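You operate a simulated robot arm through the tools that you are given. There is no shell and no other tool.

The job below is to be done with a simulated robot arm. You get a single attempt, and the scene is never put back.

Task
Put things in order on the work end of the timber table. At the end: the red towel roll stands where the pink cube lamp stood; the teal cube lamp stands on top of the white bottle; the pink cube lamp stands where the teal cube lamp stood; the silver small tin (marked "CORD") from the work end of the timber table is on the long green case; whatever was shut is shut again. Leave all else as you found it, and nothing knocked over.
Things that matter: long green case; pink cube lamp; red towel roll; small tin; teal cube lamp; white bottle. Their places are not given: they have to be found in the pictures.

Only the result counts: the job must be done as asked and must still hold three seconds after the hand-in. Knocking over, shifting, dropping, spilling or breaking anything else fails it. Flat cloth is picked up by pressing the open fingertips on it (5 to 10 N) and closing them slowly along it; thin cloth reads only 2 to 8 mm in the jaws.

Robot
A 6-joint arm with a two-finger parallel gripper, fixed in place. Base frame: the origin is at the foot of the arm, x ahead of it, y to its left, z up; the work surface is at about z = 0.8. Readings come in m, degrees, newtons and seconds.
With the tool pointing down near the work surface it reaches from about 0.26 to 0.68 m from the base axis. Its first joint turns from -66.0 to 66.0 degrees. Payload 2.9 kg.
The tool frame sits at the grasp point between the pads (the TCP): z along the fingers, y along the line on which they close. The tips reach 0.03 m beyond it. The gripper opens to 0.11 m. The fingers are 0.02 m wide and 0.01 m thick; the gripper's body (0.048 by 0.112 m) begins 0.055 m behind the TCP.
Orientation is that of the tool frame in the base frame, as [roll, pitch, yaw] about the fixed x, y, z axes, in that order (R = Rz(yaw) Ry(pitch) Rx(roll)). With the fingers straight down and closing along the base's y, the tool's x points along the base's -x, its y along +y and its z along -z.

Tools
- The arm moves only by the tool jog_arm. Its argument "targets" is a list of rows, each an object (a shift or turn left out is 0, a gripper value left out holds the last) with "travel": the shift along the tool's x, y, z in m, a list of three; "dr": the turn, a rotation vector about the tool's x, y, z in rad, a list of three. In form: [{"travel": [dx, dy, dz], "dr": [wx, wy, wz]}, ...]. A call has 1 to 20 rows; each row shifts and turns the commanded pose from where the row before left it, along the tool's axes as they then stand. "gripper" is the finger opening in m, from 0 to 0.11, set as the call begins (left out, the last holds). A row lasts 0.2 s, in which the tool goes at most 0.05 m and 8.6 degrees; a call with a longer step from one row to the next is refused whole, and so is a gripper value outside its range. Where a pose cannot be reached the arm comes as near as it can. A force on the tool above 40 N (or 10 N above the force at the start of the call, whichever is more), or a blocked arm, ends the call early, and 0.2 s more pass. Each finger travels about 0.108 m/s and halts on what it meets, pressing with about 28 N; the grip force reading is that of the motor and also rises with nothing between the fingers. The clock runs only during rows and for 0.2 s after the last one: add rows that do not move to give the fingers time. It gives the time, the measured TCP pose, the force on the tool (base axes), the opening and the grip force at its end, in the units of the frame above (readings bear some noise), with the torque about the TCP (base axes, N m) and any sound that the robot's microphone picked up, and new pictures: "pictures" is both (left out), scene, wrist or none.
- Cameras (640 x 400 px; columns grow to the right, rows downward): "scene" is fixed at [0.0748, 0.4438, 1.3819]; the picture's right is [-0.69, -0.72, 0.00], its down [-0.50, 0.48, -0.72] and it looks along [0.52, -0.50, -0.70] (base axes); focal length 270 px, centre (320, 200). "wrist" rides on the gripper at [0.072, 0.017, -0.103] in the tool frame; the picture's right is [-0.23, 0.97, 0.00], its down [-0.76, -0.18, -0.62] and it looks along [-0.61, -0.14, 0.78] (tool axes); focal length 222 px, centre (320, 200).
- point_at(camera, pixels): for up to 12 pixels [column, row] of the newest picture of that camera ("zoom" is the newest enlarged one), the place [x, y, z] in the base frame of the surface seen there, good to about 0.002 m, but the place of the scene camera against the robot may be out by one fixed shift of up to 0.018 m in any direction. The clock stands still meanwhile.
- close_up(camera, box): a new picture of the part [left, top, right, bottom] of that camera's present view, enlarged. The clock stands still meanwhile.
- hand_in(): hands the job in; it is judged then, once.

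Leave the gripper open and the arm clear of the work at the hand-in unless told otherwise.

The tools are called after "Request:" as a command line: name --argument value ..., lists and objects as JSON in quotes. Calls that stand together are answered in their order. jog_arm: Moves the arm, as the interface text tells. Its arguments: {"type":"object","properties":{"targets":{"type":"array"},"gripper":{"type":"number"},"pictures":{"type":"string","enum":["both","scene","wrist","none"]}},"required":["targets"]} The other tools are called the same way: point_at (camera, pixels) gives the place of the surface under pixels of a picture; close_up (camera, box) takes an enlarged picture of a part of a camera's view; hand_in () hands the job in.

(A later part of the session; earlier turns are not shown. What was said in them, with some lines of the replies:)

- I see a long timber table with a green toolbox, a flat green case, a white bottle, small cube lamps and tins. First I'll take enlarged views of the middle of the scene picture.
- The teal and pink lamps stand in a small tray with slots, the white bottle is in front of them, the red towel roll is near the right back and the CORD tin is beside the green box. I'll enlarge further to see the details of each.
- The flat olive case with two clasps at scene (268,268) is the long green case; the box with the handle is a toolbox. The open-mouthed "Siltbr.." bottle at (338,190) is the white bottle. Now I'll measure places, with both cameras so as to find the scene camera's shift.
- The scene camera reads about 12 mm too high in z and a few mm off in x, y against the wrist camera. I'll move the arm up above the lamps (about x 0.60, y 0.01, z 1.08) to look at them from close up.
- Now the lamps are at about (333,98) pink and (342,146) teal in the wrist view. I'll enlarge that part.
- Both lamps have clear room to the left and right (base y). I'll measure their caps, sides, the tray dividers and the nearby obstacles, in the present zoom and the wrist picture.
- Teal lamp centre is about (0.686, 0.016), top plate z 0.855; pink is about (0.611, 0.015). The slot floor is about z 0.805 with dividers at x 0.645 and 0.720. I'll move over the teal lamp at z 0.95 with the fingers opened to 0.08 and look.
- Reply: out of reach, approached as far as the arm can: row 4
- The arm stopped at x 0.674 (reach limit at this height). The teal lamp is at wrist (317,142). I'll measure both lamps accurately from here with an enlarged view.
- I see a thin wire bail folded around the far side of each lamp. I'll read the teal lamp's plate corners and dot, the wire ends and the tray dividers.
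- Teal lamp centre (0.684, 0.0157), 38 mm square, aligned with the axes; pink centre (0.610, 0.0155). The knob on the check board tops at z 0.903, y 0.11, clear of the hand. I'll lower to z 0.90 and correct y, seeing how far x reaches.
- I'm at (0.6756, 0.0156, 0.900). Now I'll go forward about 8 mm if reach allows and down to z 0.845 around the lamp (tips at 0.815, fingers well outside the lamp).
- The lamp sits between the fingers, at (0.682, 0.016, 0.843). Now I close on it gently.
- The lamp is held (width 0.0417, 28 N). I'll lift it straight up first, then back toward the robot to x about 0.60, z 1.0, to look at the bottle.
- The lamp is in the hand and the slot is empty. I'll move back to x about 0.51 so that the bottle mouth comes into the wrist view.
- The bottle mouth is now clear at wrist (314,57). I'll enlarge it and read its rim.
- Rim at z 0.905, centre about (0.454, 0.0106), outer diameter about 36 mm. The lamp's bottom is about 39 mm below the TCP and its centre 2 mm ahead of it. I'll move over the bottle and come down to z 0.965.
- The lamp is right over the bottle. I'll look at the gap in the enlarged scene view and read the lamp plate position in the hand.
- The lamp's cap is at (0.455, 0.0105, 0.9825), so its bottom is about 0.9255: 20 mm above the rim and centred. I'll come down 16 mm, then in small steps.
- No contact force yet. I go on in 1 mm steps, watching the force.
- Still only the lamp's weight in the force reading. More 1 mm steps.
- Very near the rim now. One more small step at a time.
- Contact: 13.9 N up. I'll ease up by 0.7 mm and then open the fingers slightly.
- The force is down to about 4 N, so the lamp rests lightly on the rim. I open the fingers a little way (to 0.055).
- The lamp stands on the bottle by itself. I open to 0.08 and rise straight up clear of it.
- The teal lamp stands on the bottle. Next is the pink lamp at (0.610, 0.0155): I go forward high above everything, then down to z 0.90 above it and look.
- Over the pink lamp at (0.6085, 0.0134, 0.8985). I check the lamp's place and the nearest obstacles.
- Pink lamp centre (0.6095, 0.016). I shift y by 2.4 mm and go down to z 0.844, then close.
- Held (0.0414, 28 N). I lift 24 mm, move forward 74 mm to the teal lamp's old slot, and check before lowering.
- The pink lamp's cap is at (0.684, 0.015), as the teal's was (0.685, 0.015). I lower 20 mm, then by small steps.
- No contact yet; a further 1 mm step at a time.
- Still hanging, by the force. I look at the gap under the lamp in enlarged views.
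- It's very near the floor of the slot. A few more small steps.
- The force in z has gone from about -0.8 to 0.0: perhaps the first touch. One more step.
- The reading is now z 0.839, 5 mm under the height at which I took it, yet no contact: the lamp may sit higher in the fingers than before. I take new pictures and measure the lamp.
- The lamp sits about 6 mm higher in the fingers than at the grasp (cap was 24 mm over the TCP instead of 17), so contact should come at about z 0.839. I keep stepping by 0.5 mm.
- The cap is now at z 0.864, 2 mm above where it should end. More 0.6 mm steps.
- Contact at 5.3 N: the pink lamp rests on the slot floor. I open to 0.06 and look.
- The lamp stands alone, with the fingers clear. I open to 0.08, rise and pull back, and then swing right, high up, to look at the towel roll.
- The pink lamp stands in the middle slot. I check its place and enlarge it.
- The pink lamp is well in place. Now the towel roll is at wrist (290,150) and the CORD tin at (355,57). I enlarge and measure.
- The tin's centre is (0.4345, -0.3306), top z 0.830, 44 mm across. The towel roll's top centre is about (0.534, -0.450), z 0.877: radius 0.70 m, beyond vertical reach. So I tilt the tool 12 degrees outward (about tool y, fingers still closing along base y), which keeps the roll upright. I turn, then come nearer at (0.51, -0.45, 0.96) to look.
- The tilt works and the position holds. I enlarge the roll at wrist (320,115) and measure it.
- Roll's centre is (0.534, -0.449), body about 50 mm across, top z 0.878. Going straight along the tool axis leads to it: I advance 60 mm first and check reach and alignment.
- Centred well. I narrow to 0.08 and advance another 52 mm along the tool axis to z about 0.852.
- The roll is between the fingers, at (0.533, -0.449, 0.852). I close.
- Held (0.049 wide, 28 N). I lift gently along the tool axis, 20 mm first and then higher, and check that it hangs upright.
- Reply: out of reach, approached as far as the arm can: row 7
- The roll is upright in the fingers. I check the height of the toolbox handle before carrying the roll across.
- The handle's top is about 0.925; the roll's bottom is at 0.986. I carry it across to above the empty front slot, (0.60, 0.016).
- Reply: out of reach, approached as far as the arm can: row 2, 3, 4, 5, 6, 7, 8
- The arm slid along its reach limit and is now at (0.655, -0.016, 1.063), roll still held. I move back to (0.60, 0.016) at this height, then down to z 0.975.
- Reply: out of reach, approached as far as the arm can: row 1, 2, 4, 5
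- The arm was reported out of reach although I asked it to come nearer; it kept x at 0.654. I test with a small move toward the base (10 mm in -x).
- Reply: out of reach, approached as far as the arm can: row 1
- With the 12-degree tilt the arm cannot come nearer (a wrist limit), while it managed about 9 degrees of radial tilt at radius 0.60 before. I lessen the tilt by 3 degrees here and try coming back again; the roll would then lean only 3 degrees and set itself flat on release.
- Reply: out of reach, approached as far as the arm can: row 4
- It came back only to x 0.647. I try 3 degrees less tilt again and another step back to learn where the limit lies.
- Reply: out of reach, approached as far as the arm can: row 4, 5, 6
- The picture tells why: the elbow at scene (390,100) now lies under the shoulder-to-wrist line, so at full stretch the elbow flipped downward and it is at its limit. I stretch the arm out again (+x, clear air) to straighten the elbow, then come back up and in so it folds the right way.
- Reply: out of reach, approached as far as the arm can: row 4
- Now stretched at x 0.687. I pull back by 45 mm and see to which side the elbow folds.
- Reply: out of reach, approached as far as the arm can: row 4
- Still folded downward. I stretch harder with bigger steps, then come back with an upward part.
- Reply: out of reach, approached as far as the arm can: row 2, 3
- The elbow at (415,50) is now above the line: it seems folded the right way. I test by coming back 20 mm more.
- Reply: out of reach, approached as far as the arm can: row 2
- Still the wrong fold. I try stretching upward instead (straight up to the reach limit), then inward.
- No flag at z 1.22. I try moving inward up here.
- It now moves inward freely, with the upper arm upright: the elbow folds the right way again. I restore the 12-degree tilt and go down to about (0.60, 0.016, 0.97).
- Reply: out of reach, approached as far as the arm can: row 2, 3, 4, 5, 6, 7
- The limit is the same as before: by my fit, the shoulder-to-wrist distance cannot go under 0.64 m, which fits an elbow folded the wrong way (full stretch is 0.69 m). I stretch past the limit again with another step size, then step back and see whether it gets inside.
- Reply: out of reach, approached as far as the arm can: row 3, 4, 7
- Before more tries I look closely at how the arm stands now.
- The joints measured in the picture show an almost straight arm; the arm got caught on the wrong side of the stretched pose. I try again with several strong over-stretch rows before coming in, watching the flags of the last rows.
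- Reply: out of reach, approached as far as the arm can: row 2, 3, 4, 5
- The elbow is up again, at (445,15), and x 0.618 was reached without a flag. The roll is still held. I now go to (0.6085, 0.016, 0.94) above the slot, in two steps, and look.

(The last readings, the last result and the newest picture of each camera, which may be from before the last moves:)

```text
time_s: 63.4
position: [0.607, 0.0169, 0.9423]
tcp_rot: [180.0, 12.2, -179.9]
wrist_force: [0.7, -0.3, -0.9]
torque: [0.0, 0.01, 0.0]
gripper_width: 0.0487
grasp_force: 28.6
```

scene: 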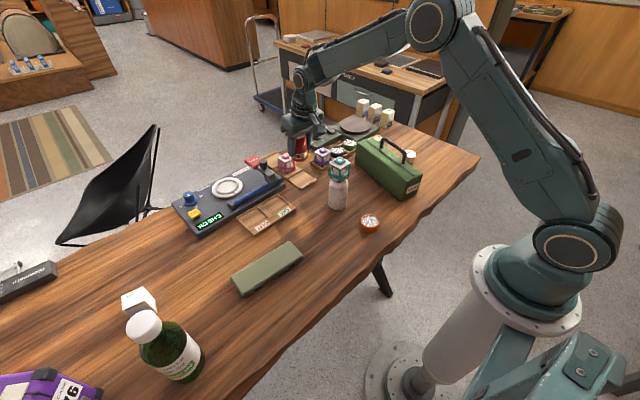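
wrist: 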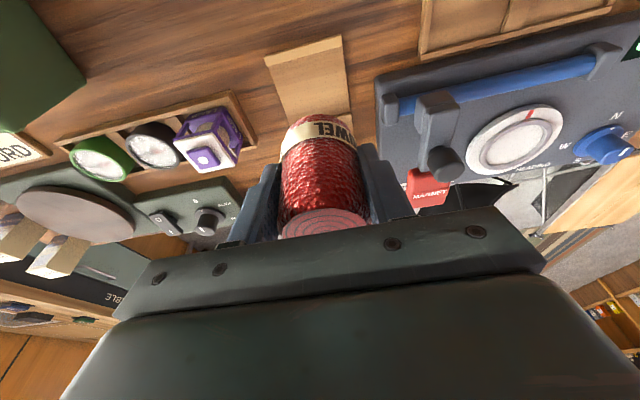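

I check the roll's place and its upright stance before lowering.

Request:
point_at --camera "wrist" --pixels '[[322, 218], [322, 200], [320, 160], [318, 135], [318, 118], [285, 190], [358, 185], [300, 80], [340, 70]]'

Request:
close_up --camera "scene" --box '[260, 120, 340, 190]'

```text
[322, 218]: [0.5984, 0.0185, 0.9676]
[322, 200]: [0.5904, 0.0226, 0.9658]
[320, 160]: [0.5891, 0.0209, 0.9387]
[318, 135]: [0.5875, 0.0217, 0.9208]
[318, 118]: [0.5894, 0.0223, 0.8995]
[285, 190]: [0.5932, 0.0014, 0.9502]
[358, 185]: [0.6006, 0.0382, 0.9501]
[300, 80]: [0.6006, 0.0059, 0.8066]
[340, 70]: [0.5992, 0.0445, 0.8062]
```

```text
5.71 times, centred on (300, 155) of scene
```

zoom: 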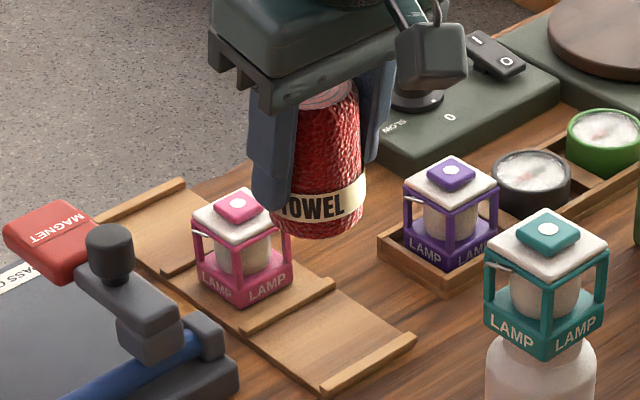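

Request:
close_up --camera "wrist" --box '[230, 20, 410, 132]'

Request:
close_up --camera "wrist" --box '[230, 100, 410, 240]'

```text
3.56 times, centred on (320, 76) of wrist
```

zoom: 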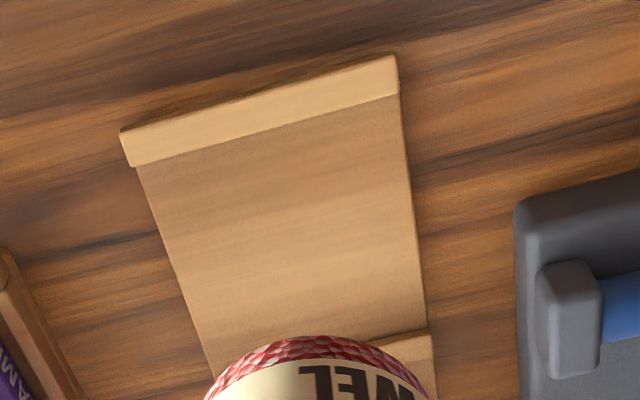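

```text
2.86 times, centred on (320, 170) of wrist
```

zoom: 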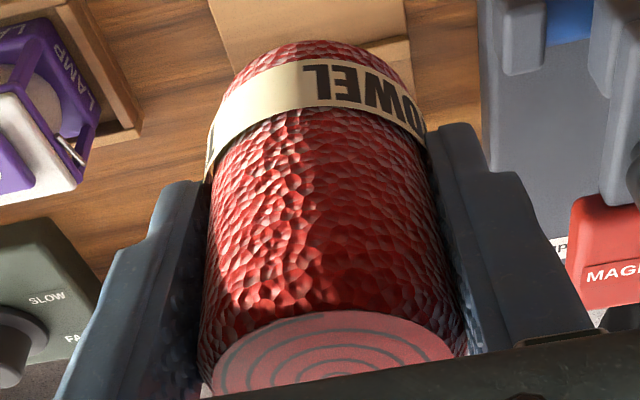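

Request:
point_at --camera "wrist" --pixels '[[304.6, 57], [303.5, 50], [308.8, 84.4], [346.7, 114], [349, 117], [317, 115.5], [281.5, 170], [360, 168], [284, 140], [350, 130], [320, 213], [318, 145]]'

```text
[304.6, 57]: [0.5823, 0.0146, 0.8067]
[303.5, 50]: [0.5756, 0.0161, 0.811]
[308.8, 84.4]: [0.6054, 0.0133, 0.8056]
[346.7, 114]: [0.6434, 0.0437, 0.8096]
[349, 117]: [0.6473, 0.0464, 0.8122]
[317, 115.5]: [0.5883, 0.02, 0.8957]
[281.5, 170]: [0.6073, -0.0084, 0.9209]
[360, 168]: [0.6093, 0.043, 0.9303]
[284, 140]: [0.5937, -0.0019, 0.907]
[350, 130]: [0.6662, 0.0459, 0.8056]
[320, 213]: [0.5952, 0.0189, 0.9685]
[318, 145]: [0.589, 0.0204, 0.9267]
```

Slot floor runs from x 0.580 to 0.643; the roll's centre is about (0.6125, 0.017), bottom near z 0.893. I lower 70 mm with a 1.5 mm correction, then in small steps.

Request:
jog_arm --targets '[{"travel": [0.00533, -0.0005, 0.02273]}, {"travel": [0.00533, -0.0005, 0.02273]}, {"travel": [0.00533, -0.0005, 0.02273]}, {"travel": [0, 0, 0]}]'

Request:
close_up --camera "scene" --box '[260, 130, 340, 200]'

```text
time_s: 64.4
position: [0.6064, 0.0151, 0.8718]
tcp_rot: [180.0, 12.1, -180.0]
wrist_force: [0.2, 0.5, -1.3]
torque: [0.01, 0.02, -0.04]
gripper_width: 0.0488
grasp_force: 28.2
```

scene: 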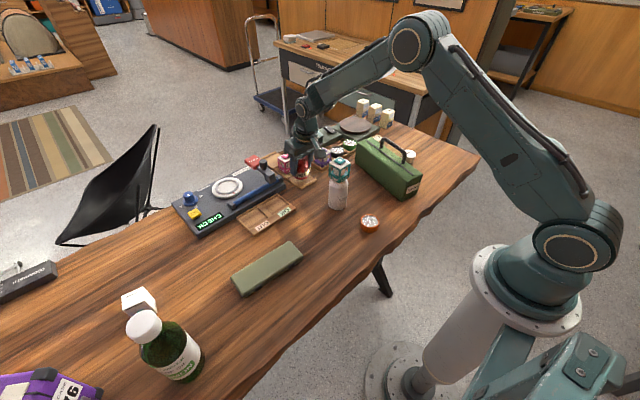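
wrist: 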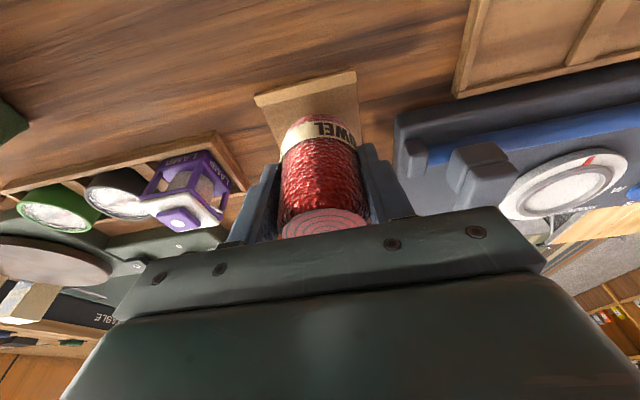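

```text
5.71 times, centred on (300, 165) of scene
```

zoom: 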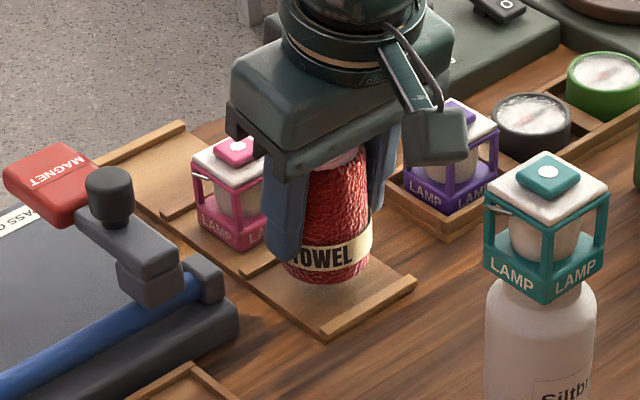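

The roll hovers in the slot with clear room. I measure its front bottom edge against the lip.

Request:
point_at --camera "wrist" --pixels '[[318, 117], [318, 123], [318, 150], [282, 165], [359, 160], [306, 83], [310, 105]]'

```text
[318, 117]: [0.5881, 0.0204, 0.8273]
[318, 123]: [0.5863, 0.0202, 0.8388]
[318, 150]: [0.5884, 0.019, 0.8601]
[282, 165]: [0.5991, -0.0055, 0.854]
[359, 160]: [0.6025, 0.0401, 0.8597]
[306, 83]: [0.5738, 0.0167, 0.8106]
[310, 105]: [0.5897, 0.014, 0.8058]
```

Front surface at x 0.588, well inside the lip (0.580). I lower 9 mm, then 1 mm steps with force checks.

Request:
jog_arm --targets '[{"travel": [0.00104, 0, 0.00489]}, {"travel": [0.00083, 0, 0.00391]}, {"travel": [0, 0, 0]}]' --pictures "none"

Request:
jog_arm --targets '[{"travel": [0.00021, 0, 0.00098]}, {"travel": [0, 0, 0]}]' --pictures "none"

Request:
jog_arm --targets '[{"travel": [0.00021, 0, 0.00098]}, {"travel": [0, 0, 0]}]' --pictures "none"

```text
time_s: 65.2
position: [0.6072, 0.0159, 0.8626]
tcp_rot: [180.0, 12.1, 179.8]
wrist_force: [-0.2, -0.6, -1.3]
torque: [0.02, 0.01, 0.01]
gripper_width: 0.0488
grasp_force: 28.3
```

```text
time_s: 65.8
position: [0.6066, 0.0158, 0.8614]
tcp_rot: [179.9, 12.1, -179.9]
wrist_force: [-0.5, -0.7, -1.4]
torque: [-0.01, 0.02, -0.03]
gripper_width: 0.0488
grasp_force: 27.9
```

```text
time_s: 66.4
position: [0.608, 0.0152, 0.8608]
tcp_rot: [180.0, 12.1, -179.9]
wrist_force: [-0.6, -0.8, -1.1]
torque: [-0.03, 0.0, -0.01]
gripper_width: 0.0489
grasp_force: 27.7
```

No contact yet at 0.861. I continue.

Request:
jog_arm --targets '[{"travel": [0.00021, 0, 0.00098]}, {"travel": [0, 0, 0]}]' --pictures "none"

Request:
jog_arm --targets '[{"travel": [0.00021, 0, 0.00098]}, {"travel": [0, 0, 0]}]' --pictures "none"

```text
time_s: 67.0
position: [0.6065, 0.0162, 0.8586]
tcp_rot: [180.0, 12.1, 179.9]
wrist_force: [0.3, 0.1, -1.4]
torque: [-0.01, 0.04, -0.02]
gripper_width: 0.0489
grasp_force: 28.3
```

```text
time_s: 67.6
position: [0.6079, 0.015, 0.858]
tcp_rot: [179.9, 12.0, -179.9]
wrist_force: [0.0, 0.4, -1.3]
torque: [0.01, 0.01, -0.01]
gripper_width: 0.0488
grasp_force: 27.9
```

Request:
jog_arm --targets '[{"travel": [0.00021, 0, 0.00098]}, {"travel": [0, 0, 0]}]' --pictures "none"

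```text
time_s: 68.2
position: [0.6076, 0.0155, 0.8579]
tcp_rot: [179.9, 12.0, 180.0]
wrist_force: [-2.3, -0.2, 4.6]
torque: [0.01, -0.01, 0.05]
gripper_width: 0.0486
grasp_force: 28.0
```

Contact at 4.6 N. I open the fingers to 0.066 and look.

Request:
jog_arm --targets '[{"travel": [0, 0, 0]}, {"travel": [0, 0, 0]}]' --gripper 0.066

```text
time_s: 68.8
position: [0.6078, 0.0167, 0.8579]
tcp_rot: [180.0, 12.0, -180.0]
wrist_force: [0.3, 0.1, -0.6]
torque: [0.02, 0.0, -0.01]
gripper_width: 0.0659
grasp_force: 0.0
```

scene: 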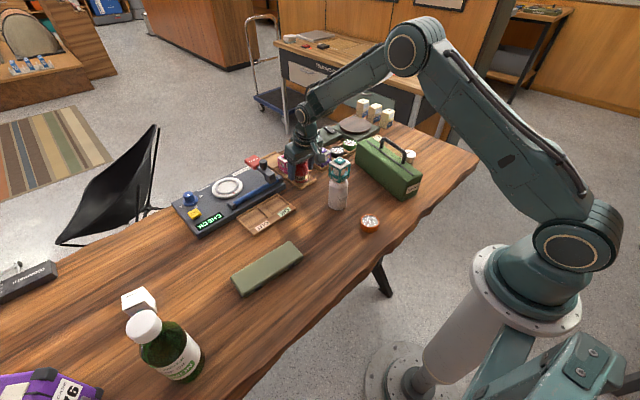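
wrist: 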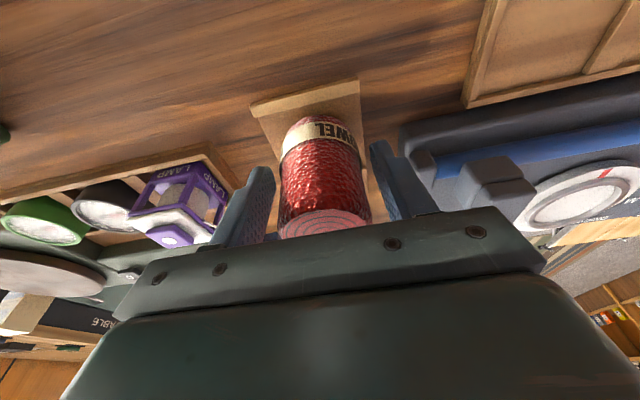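

The roll stands on its own in the slot. I rise straight up 14 cm, turn the tool vertical again, and look back.

Request:
jog_arm --targets '[{"travel": [-0.0031, 0, -0.01467]}, {"travel": [-0.0052, 0, -0.02445]}, {"travel": [-0.0073, 0, -0.03423]}, {"travel": [-0.0073, 0, -0.03423]}, {"travel": [-0.0073, 0, -0.03423]}, {"travel": [0.02, 0, -0.005], "dr": [0, 0.07, 0]}, {"travel": [0.02, 0, 0], "dr": [0, 0.07, 0]}, {"travel": [0.02, 0, 0], "dr": [0, 0.0694, 0]}, {"travel": [0, 0, 0]}]' --gripper 0.066

```text
time_s: 70.8
position: [0.5467, 0.015, 0.999]
tcp_rot: [-180.0, 0.1, 180.0]
wrist_force: [0.4, 0.1, -0.7]
torque: [-0.02, 0.03, -0.01]
gripper_width: 0.0661
grasp_force: 0.2
```

scene: 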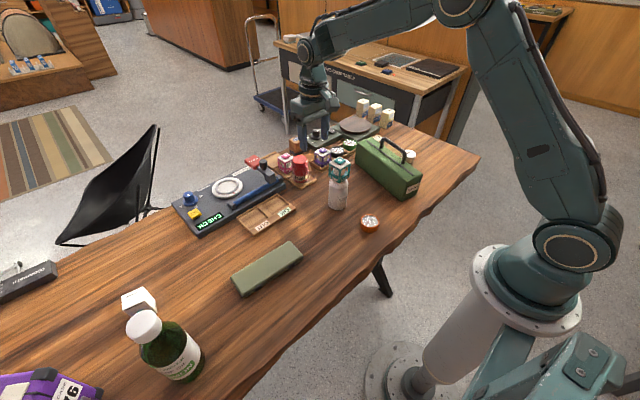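
wrist: 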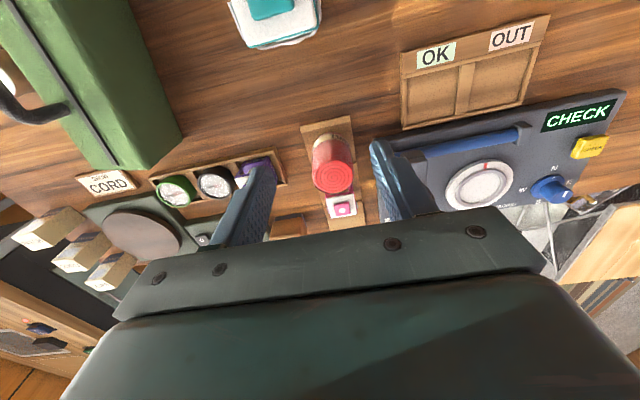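

All three now stand in their places. I check with a close-up of the scene, then go up and across to the CORD tin.

Request:
close_up --camera "scene" --box '[265, 130, 365, 215]'

Request:
jog_arm --targets '[{"travel": [0, 0, -0.03]}, {"travel": [0, 0, -0.03]}, {"travel": [0.0141, -0.0378, 0]}, {"travel": [0.0141, -0.0378, 0]}, {"travel": [0.0141, -0.0378, 0]}, {"travel": [0.0141, -0.0378, 0]}, {"travel": [0.0141, -0.0378, 0]}, {"travel": [0.0141, -0.0378, 0]}, {"travel": [0.0141, -0.0378, 0]}, {"travel": [0.0141, -0.0378, 0]}, {"travel": [0.0141, -0.0378, 0]}, {"travel": [0, 0, 0]}]' --gripper 0.07

```text
4.71 times, centred on (315, 172) of scene
```

zoom: 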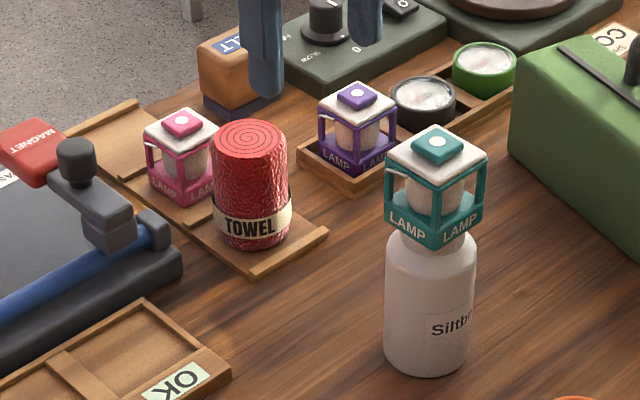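

```text
time_s: 73.4
position: [0.4194, -0.3251, 1.0579]
tcp_rot: [-179.9, 0.1, -180.0]
wrist_force: [-0.6, -0.2, -0.2]
torque: [0.01, -0.02, -0.04]
gripper_width: 0.07
grasp_force: 0.1
```

scene: 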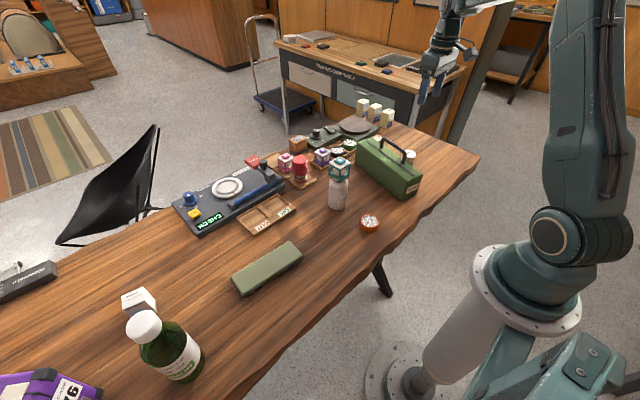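
wrist: 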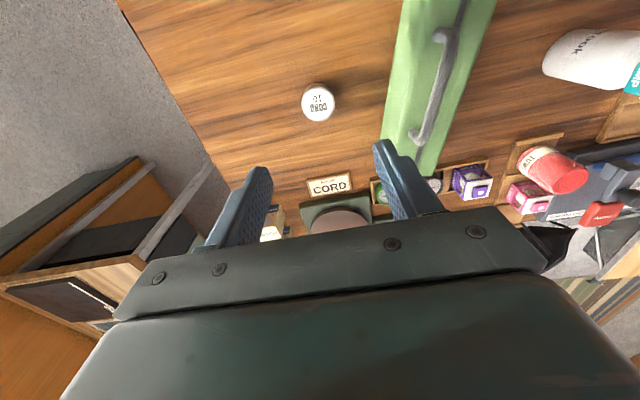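

The tin is at wrist (318,102), with the green toolbox to its right. I measure both.

Request:
close_up --camera "wrist" --box '[270, 65, 430, 165]'

Request:
point_at --camera "wrist" --pixels '[[318, 101], [316, 85], [320, 118], [302, 104], [334, 99], [388, 95], [382, 130], [395, 60], [400, 95], [440, 110], [360, 100]]'

```text
4.00 times, centred on (350, 115) of wrist
```

zoom: 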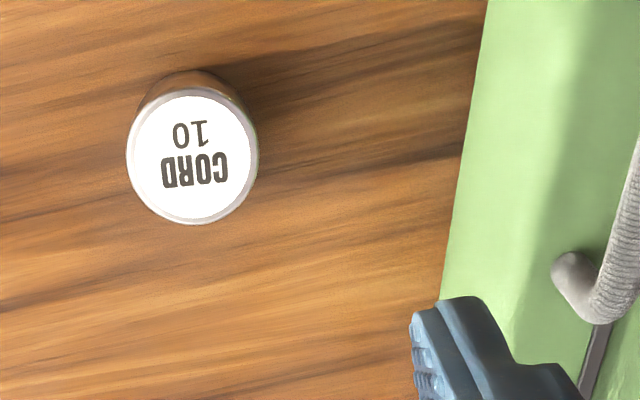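

```text
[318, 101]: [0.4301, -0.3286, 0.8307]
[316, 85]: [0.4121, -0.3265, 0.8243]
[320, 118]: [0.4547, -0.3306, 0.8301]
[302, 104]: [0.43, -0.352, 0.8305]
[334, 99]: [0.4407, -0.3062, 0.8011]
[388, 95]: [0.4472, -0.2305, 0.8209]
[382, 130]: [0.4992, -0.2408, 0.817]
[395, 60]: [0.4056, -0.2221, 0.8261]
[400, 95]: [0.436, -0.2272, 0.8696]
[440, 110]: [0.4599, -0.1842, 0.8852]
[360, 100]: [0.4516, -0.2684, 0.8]
```

Tin centre (0.4345, -0.3306); the toolbox face is at y -0.23, leaving room. I come down to z 0.90 above the tin.

Request:
jog_arm --targets '[{"travel": [-0.0038, -0.0014, 0.0395]}, {"travel": [-0.0038, -0.0014, 0.0395]}, {"travel": [-0.0038, -0.0014, 0.0395]}, {"travel": [-0.0037, -0.0013, 0.0395]}, {"travel": [0, 0, 0]}]' --gripper 0.07 --pictures "wrist"

```text
time_s: 74.6
position: [0.4342, -0.3284, 0.8996]
tcp_rot: [180.0, 0.1, -179.9]
wrist_force: [0.4, 0.0, -0.5]
torque: [-0.01, -0.02, 0.05]
gripper_width: 0.07
grasp_force: 0.1
```

wrist: 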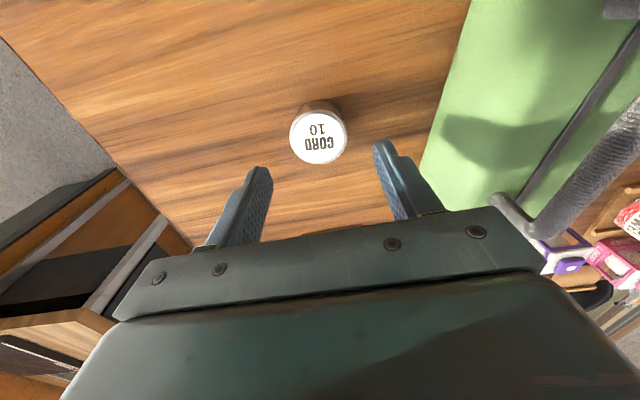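

Request:
point_at --camera "wrist" --pixels '[[318, 138], [292, 140], [345, 134], [317, 115], [319, 161]]'

```text
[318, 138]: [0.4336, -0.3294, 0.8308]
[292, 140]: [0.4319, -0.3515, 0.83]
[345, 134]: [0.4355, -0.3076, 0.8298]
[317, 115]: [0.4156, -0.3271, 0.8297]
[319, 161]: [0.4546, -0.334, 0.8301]
```

Centre confirmed at (0.4345, -0.330). I lower to z 0.838 around the tin and close.

Request:
jog_arm --targets '[{"travel": [-0.0003, -0.0015, 0.03]}, {"travel": [0, 0, 0.02]}, {"travel": [0, 0, 0.012]}, {"travel": [0, 0, 0]}]' --pictures "wrist"

Request:
jog_arm --targets '[{"travel": [0, 0, 0]}, {"travel": [0, 0, 0]}, {"travel": [0, 0, 0]}]' --gripper 0.03 --pictures "wrist"

```text
time_s: 75.6
position: [0.4355, -0.3317, 0.8384]
tcp_rot: [-179.9, 0.0, -179.9]
wrist_force: [0.4, 0.2, -0.6]
torque: [-0.02, 0.0, -0.01]
gripper_width: 0.0701
grasp_force: 0.1
```

wrist: 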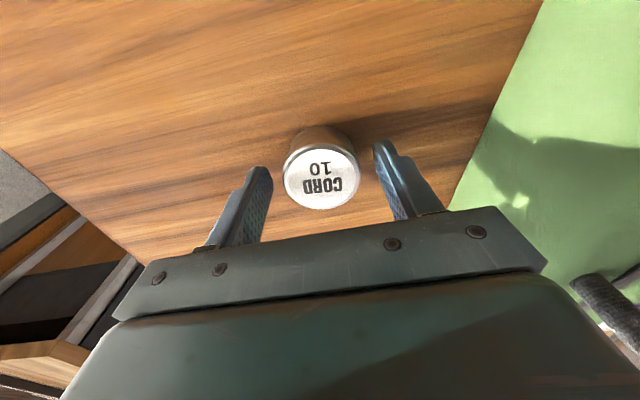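

```text
time_s: 76.4
position: [0.4354, -0.3306, 0.8389]
tcp_rot: [-180.0, 0.0, 180.0]
wrist_force: [-0.1, -0.3, -0.6]
torque: [0.0, -0.04, 0.01]
gripper_width: 0.0462
grasp_force: 28.1
```

wrist: 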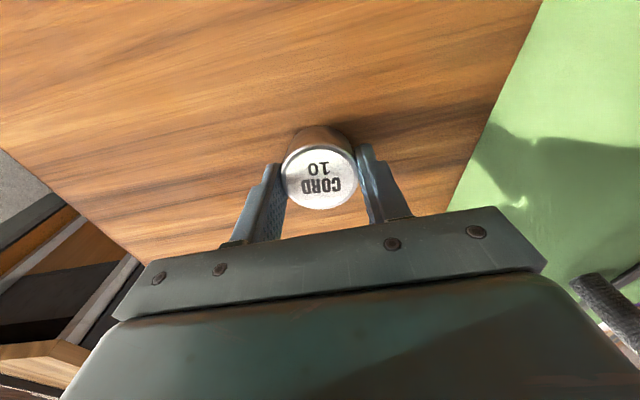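

The tin is held (0.046 wide). I lift it to z about 1.08 and carry it left toward the olive case, above everything.

Request:
jog_arm --targets '[{"travel": [0, 0, -0.015]}, {"travel": [0, 0, -0.025]}, {"travel": [0, 0, -0.04]}, {"travel": [0, 0, -0.04]}, {"travel": [0, 0, -0.04]}, {"travel": [0, 0, -0.04]}, {"travel": [0, 0, -0.04]}, {"travel": [0, 0, 0]}]'

```text
time_s: 78.2
position: [0.4348, -0.3316, 1.079]
tcp_rot: [-179.9, 0.0, 180.0]
wrist_force: [0.5, 0.9, -0.9]
torque: [0.04, -0.01, -0.04]
gripper_width: 0.0461
grasp_force: 27.8
```

scene: 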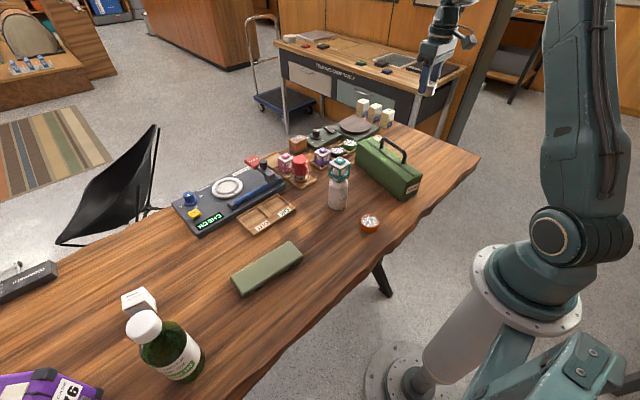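
wrist: 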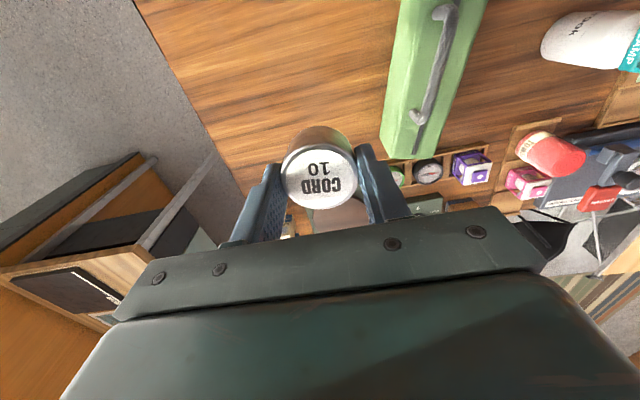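

The tin hangs level. I swing left by 0.58 m in 13 rows at this height.

Request:
jog_arm --targets '[{"travel": [0, 0.03, 0]}, {"travel": [0, 0.045, 0]}, {"travel": [0, 0.045, 0]}, {"travel": [0, 0.045, 0]}, {"travel": [0, 0.045, 0]}, {"travel": [0, 0.045, 0]}, {"travel": [0, 0.045, 0]}, {"travel": [0, 0.045, 0]}, {"travel": [0, 0.045, 0]}, {"travel": [0, 0.045, 0]}, {"travel": [0, 0.045, 0]}, {"travel": [0, 0.045, 0]}, {"travel": [0, 0.045, 0]}, {"travel": [0, 0.02, 0]}, {"travel": [0, 0, 0]}]'

```text
time_s: 81.4
position: [0.4352, 0.2603, 1.0789]
tcp_rot: [-179.9, 0.1, 179.9]
wrist_force: [0.2, 0.6, -0.1]
torque: [0.02, 0.01, -0.03]
gripper_width: 0.0459
grasp_force: 27.6
```

scene: 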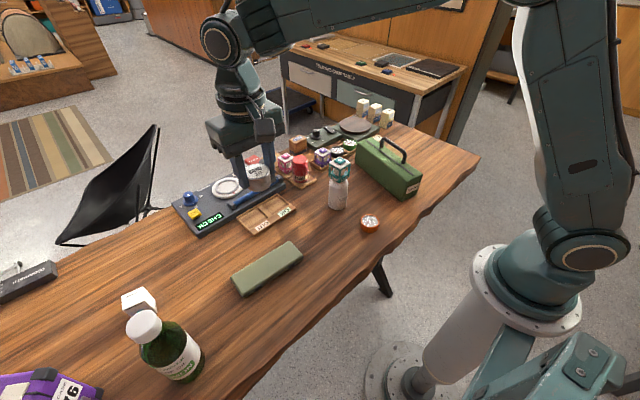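
wrist: 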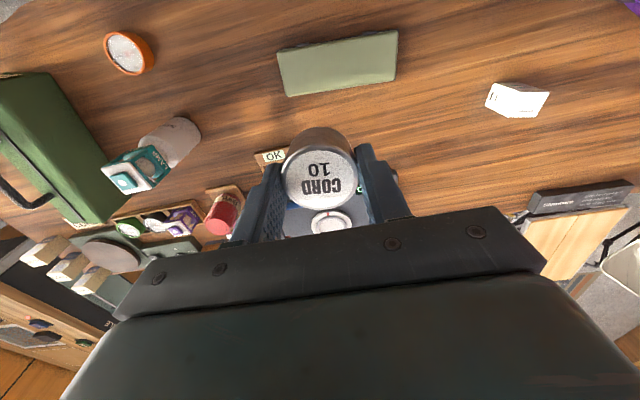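

The case is in view at wrist (337,63). I enlarge it and measure its top.

Request:
close_up --camera "wrist" --box '[250, 15, 420, 121]'

Request:
point_at --camera "wrist" --pixels '[[337, 63], [283, 55], [290, 88], [392, 35], [390, 76], [310, 60], [365, 58], [340, 48], [340, 80]]'

```text
3.76 times, centred on (335, 68) of wrist
```

zoom: 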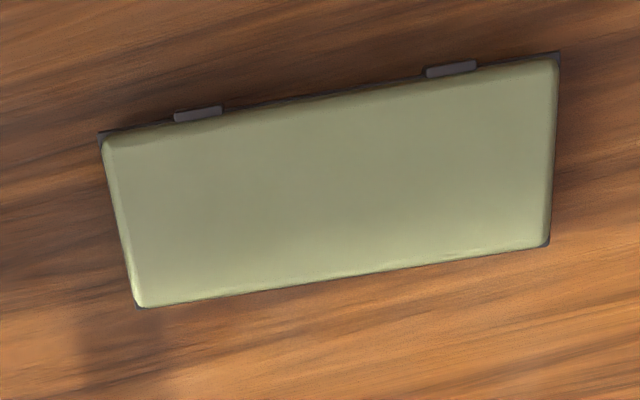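

```text
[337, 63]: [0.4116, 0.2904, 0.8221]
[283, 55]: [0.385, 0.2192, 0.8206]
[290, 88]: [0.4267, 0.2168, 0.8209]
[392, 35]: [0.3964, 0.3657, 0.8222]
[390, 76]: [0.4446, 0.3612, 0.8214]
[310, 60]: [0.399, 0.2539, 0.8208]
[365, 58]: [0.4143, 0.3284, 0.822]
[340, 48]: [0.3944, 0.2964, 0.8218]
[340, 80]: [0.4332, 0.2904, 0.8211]
```

Case top z is 0.8215, centre (0.413, 0.2907), about 5 cm by 15 cm. I lower the tin over its centre to z 0.90.

Request:
jog_arm --targets '[{"travel": [0.0042, 0.0061, 0.0358]}, {"travel": [0.0042, 0.0061, 0.0358]}, {"travel": [0.0042, 0.0061, 0.0358]}, {"travel": [0.0042, 0.0061, 0.0358]}, {"travel": [0.0042, 0.006, 0.0358]}, {"travel": [0, 0, 0]}]'

Request:
close_up --camera "scene" --box '[210, 200, 330, 310]'

```text
time_s: 82.8
position: [0.4141, 0.2879, 0.8992]
tcp_rot: [-180.0, 0.1, -180.0]
wrist_force: [-1.2, 0.3, 0.1]
torque: [0.01, -0.02, 0.02]
gripper_width: 0.0462
grasp_force: 28.0
```

scene: 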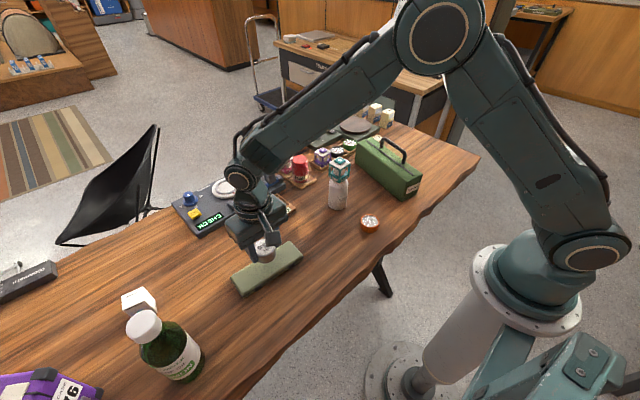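
wrist: 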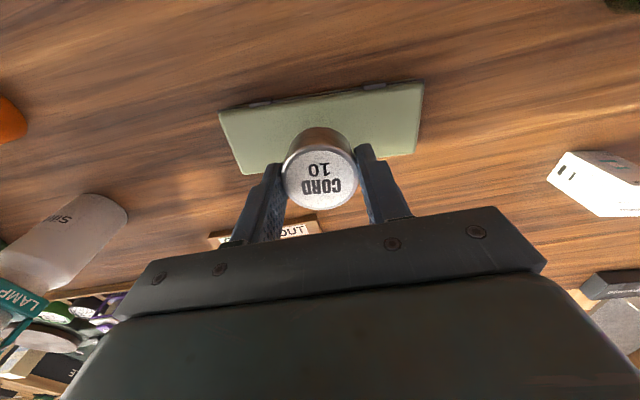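

```text
3.64 times, centred on (270, 255) of scene
```

zoom: 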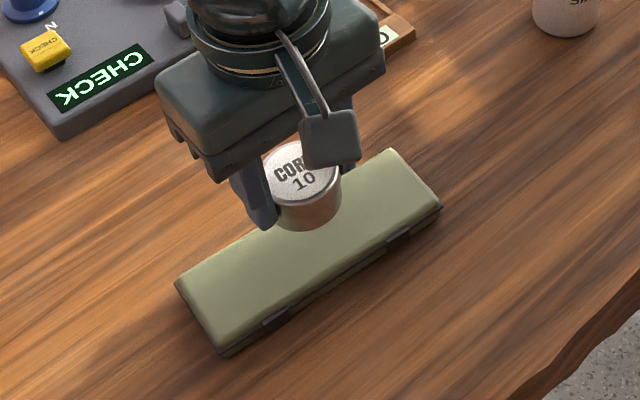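

Request:
point_at --camera "wrist" --pixels '[[320, 180], [286, 182], [354, 172], [319, 152], [322, 205], [260, 120], [330, 100], [400, 100]]'

```text
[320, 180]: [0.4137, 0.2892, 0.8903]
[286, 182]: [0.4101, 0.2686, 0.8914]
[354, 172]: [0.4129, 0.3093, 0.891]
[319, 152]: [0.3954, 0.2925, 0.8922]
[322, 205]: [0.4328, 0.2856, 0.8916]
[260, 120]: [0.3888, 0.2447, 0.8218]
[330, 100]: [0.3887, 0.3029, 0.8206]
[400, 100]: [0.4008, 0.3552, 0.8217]
```

Tin centre (0.414, 0.289), top 0.891, so its bottom is 39 mm above the case. I lower 35 mm, then by small steps.

Request:
jog_arm --targets '[{"travel": [0.001, 0.0015, 0.015]}, {"travel": [0, 0, 0.012]}, {"travel": [0, 0, 0.007]}, {"travel": [0, 0, 0]}]' --pictures "none"

Request:
jog_arm --targets '[{"travel": [0, 0, 0.001]}, {"travel": [0, 0, 0]}]' --pictures "none"

Request:
jog_arm --targets '[{"travel": [0, 0, 0.001]}, {"travel": [0, 0, 0]}]' --pictures "none"

```text
time_s: 83.8
position: [0.4129, 0.2903, 0.8647]
tcp_rot: [180.0, 0.0, -179.9]
wrist_force: [0.5, -0.3, -1.3]
torque: [0.0, -0.02, -0.02]
gripper_width: 0.046
grasp_force: 27.6
```

```text
time_s: 84.4
position: [0.4126, 0.291, 0.8646]
tcp_rot: [180.0, 0.0, -180.0]
wrist_force: [-0.8, -0.3, -0.6]
torque: [0.01, 0.04, -0.01]
gripper_width: 0.0462
grasp_force: 27.4
```

```text
time_s: 85.0
position: [0.4136, 0.2904, 0.8627]
tcp_rot: [-180.0, 0.0, -179.9]
wrist_force: [0.6, -0.2, -1.6]
torque: [-0.04, 0.0, -0.02]
gripper_width: 0.0459
grasp_force: 27.9
```

No contact yet; more small steps.

Request:
jog_arm --targets '[{"travel": [0, 0, 0.0008]}, {"travel": [0, 0, 0]}]' --pictures "none"

Request:
jog_arm --targets '[{"travel": [0, 0, 0.0006]}, {"travel": [0, 0, 0]}]' --pictures "none"

```text
time_s: 85.6
position: [0.4124, 0.2914, 0.8618]
tcp_rot: [-180.0, 0.1, -180.0]
wrist_force: [0.1, -0.2, -1.3]
torque: [0.02, -0.01, -0.01]
gripper_width: 0.0459
grasp_force: 27.8
```

```text
time_s: 86.2
position: [0.413, 0.2908, 0.8616]
tcp_rot: [179.9, 0.1, -179.9]
wrist_force: [0.3, 0.6, -1.2]
torque: [-0.02, 0.03, 0.01]
gripper_width: 0.0459
grasp_force: 28.2
```

Request:
jog_arm --targets '[{"travel": [0, 0, 0.0006]}, {"travel": [0, 0, 0]}]' --pictures "none"

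Request:
jog_arm --targets '[{"travel": [0, 0, 0.0005]}, {"travel": [0, 0, 0]}]' --pictures "none"

```text
time_s: 86.8
position: [0.4123, 0.2906, 0.8618]
tcp_rot: [180.0, 0.2, -179.9]
wrist_force: [-0.3, 0.2, -0.8]
torque: [0.0, 0.0, -0.01]
gripper_width: 0.0462
grasp_force: 28.1
```

```text
time_s: 87.4
position: [0.4135, 0.2916, 0.8607]
tcp_rot: [-180.0, 0.1, -180.0]
wrist_force: [0.1, -0.1, -0.2]
torque: [0.0, 0.01, -0.01]
gripper_width: 0.0458
grasp_force: 27.3
```

Request:
jog_arm --targets '[{"travel": [0, 0, 0.0005]}, {"travel": [0, 0, 0]}]' --pictures "none"

```text
time_s: 88.0
position: [0.4129, 0.2893, 0.8613]
tcp_rot: [179.9, 0.2, 179.9]
wrist_force: [-0.4, -0.8, 3.2]
torque: [0.01, 0.06, 0.0]
gripper_width: 0.0464
grasp_force: 27.8
```

The tin touches the case (3.2 N). I open to 0.062 and look.

Request:
jog_arm --targets '[{"travel": [0, 0, 0]}, {"travel": [0, 0, 0]}]' --gripper 0.062

```text
time_s: 88.6
position: [0.4133, 0.2906, 0.8605]
tcp_rot: [179.9, 0.1, -179.9]
wrist_force: [0.5, -0.2, 0.3]
torque: [0.04, 0.03, 0.0]
gripper_width: 0.0621
grasp_force: 0.1
```

scene: 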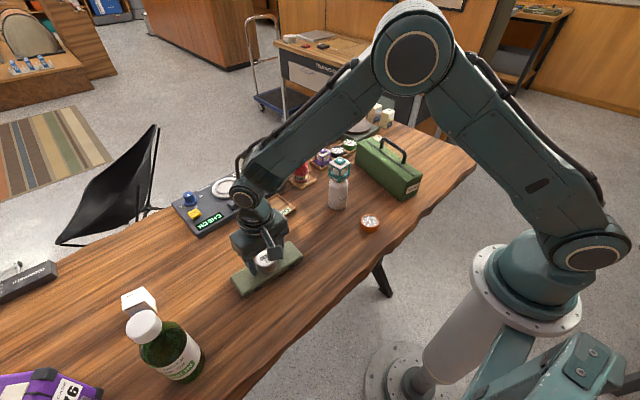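
wrist: 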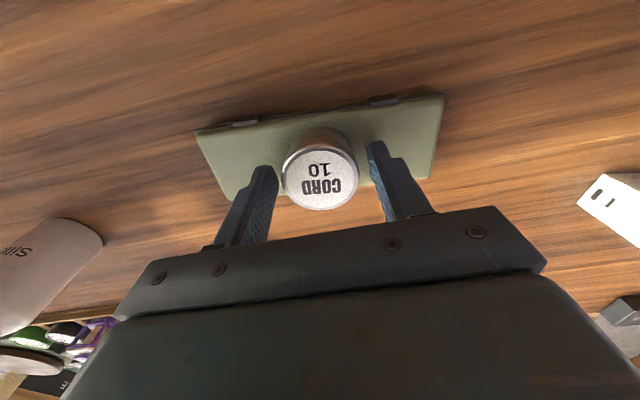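

The tin rests on the case and the fingers are free. I open to 0.08 and rise straight up.

Request:
jog_arm --targets '[{"travel": [0, 0, -0.015]}, {"travel": [0, 0, -0.03]}, {"travel": [0, 0, -0.04]}, {"travel": [0, 0, -0.045]}, {"travel": [0, 0, -0.045]}, {"travel": [0, 0, -0.045]}, {"travel": [0, 0, 0]}]' --gripper 0.07

```text
time_s: 90.2
position: [0.4136, 0.2903, 1.0818]
tcp_rot: [-180.0, 0.0, 179.9]
wrist_force: [-0.1, 0.1, -0.3]
torque: [0.05, 0.03, 0.02]
gripper_width: 0.0698
grasp_force: 0.0
```

scene: 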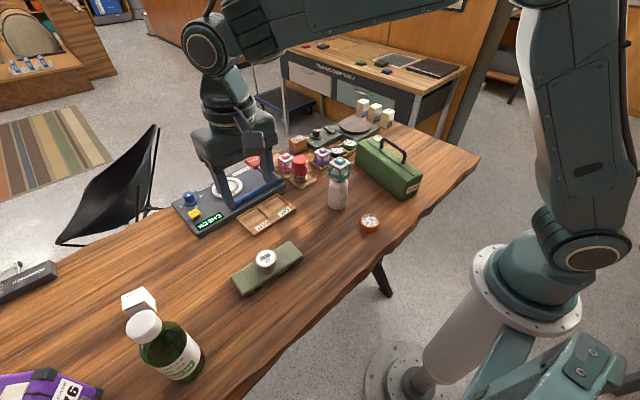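
wrist: 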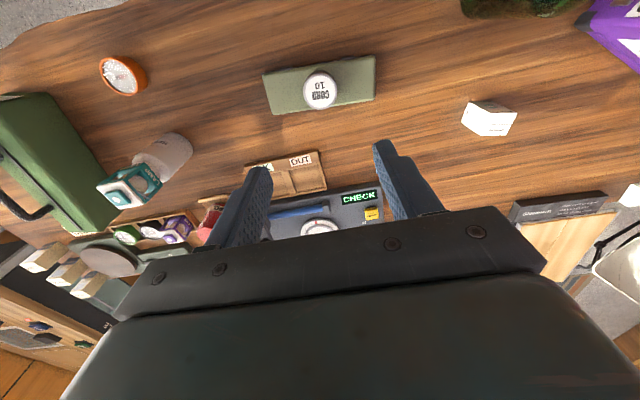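

The tin sits on the case. I take the arm back to about where it started, high above the table, and then inspect everything.

Request:
jog_arm --targets '[{"travel": [-0.007, -0.045, 0]}, {"travel": [-0.007, -0.045, 0]}, {"travel": [-0.007, -0.045, 0]}, {"travel": [-0.007, -0.045, 0]}, {"travel": [-0.007, -0.045, 0]}, {"travel": [-0.007, -0.045, 0]}, {"travel": [-0.007, -0.045, 0]}, {"travel": [-0.007, -0.045, 0]}, {"travel": [-0.007, -0.045, 0]}, {"travel": [0, 0, 0]}]' --gripper 0.11

Request:
close_up --camera "scene" --box '[265, 125, 365, 215]'

Request:
close_up --camera "scene" --box '[210, 210, 330, 300]'

Request:
close_up --camera "wrist" --box '[200, 20, 520, 220]'

```text
time_s: 92.4
position: [0.478, -0.1134, 1.0805]
tcp_rot: [-179.9, 0.0, 180.0]
wrist_force: [1.0, -0.2, -0.5]
torque: [-0.03, 0.03, 0.02]
gripper_width: 0.1099
grasp_force: 0.1
```

scene: 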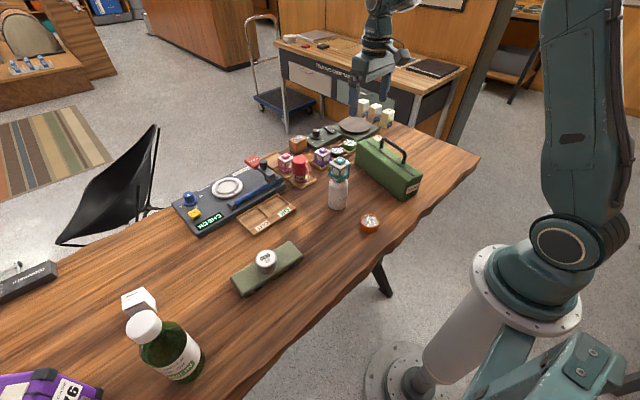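
wrist: 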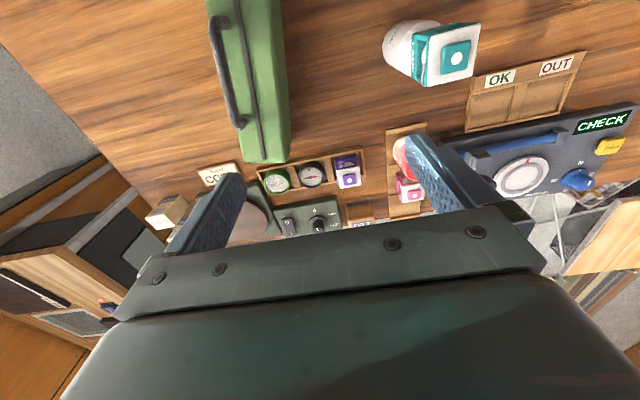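

```text
4.44 times, centred on (315, 170) of scene
```

zoom: 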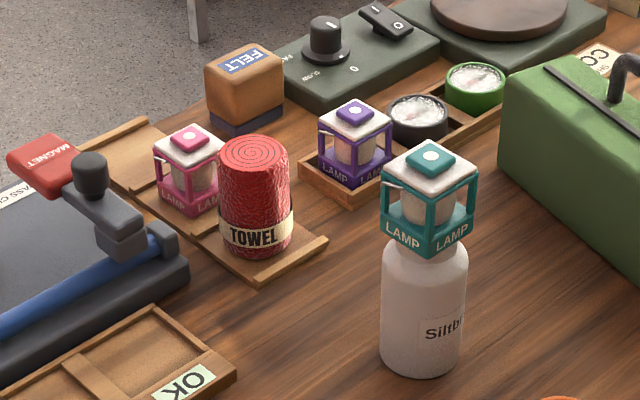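

```text
4.44 times, centred on (270, 255) of scene
```

zoom: 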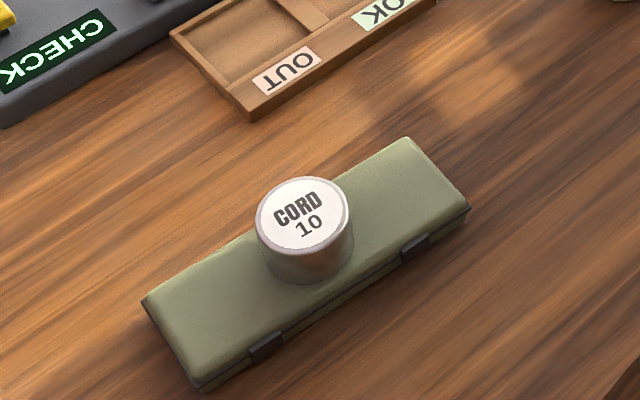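

```text
2.00 times, centred on (360, 120) of wrist
```

zoom: 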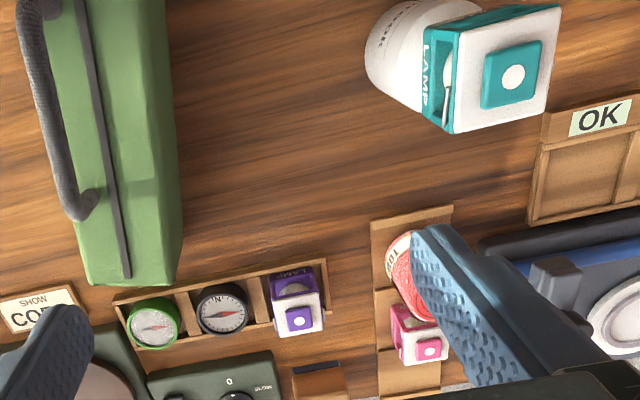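

Everything checks out. The teal lamp stands on the white bottle. The pink lamp's cap is at scene (286,156), the same pixel where the teal one was. The towel roll stands upright in the pink lamp's old slot, and the CORD tin is on the shut olive case. Nothing else has moved. The gripper is open and the arm is clear, so I hand in.

Request:
hand_in

```text
The job is handed in.
```

I finished all four moves and handed the job in; the hand-in gave no verdict. In the last pictures everything stood upright.

| Item | Where it is now |
|---|---|
| Teal cube lamp | On the mouth of the white bottle |
| Pink cube lamp | In the teal lamp's old slot, with its cap at the same spot in the scene picture |
| Red towel roll | Upright in the pink lamp's old slot |
| Silver CORD tin | In the middle of the flat olive case with two clasps |

- **Which case:** two long green things were on the table. I took the flat olive case as the "long green case", not the green toolbox with the handle.
- **Things shut:** I opened nothing, so nothing needed shutting again.
- **Pink lamp:** it slipped about 6 mm in the fingers while being carried, but it stood correctly once set down.
- **Towel roll:** the arm got stuck at full stretch while carrying it. I had to stretch and pull back several times, with the roll held in the air, before placing it.

The arm ended high above the table with the gripper open. I saw nothing else shifted or knocked over.
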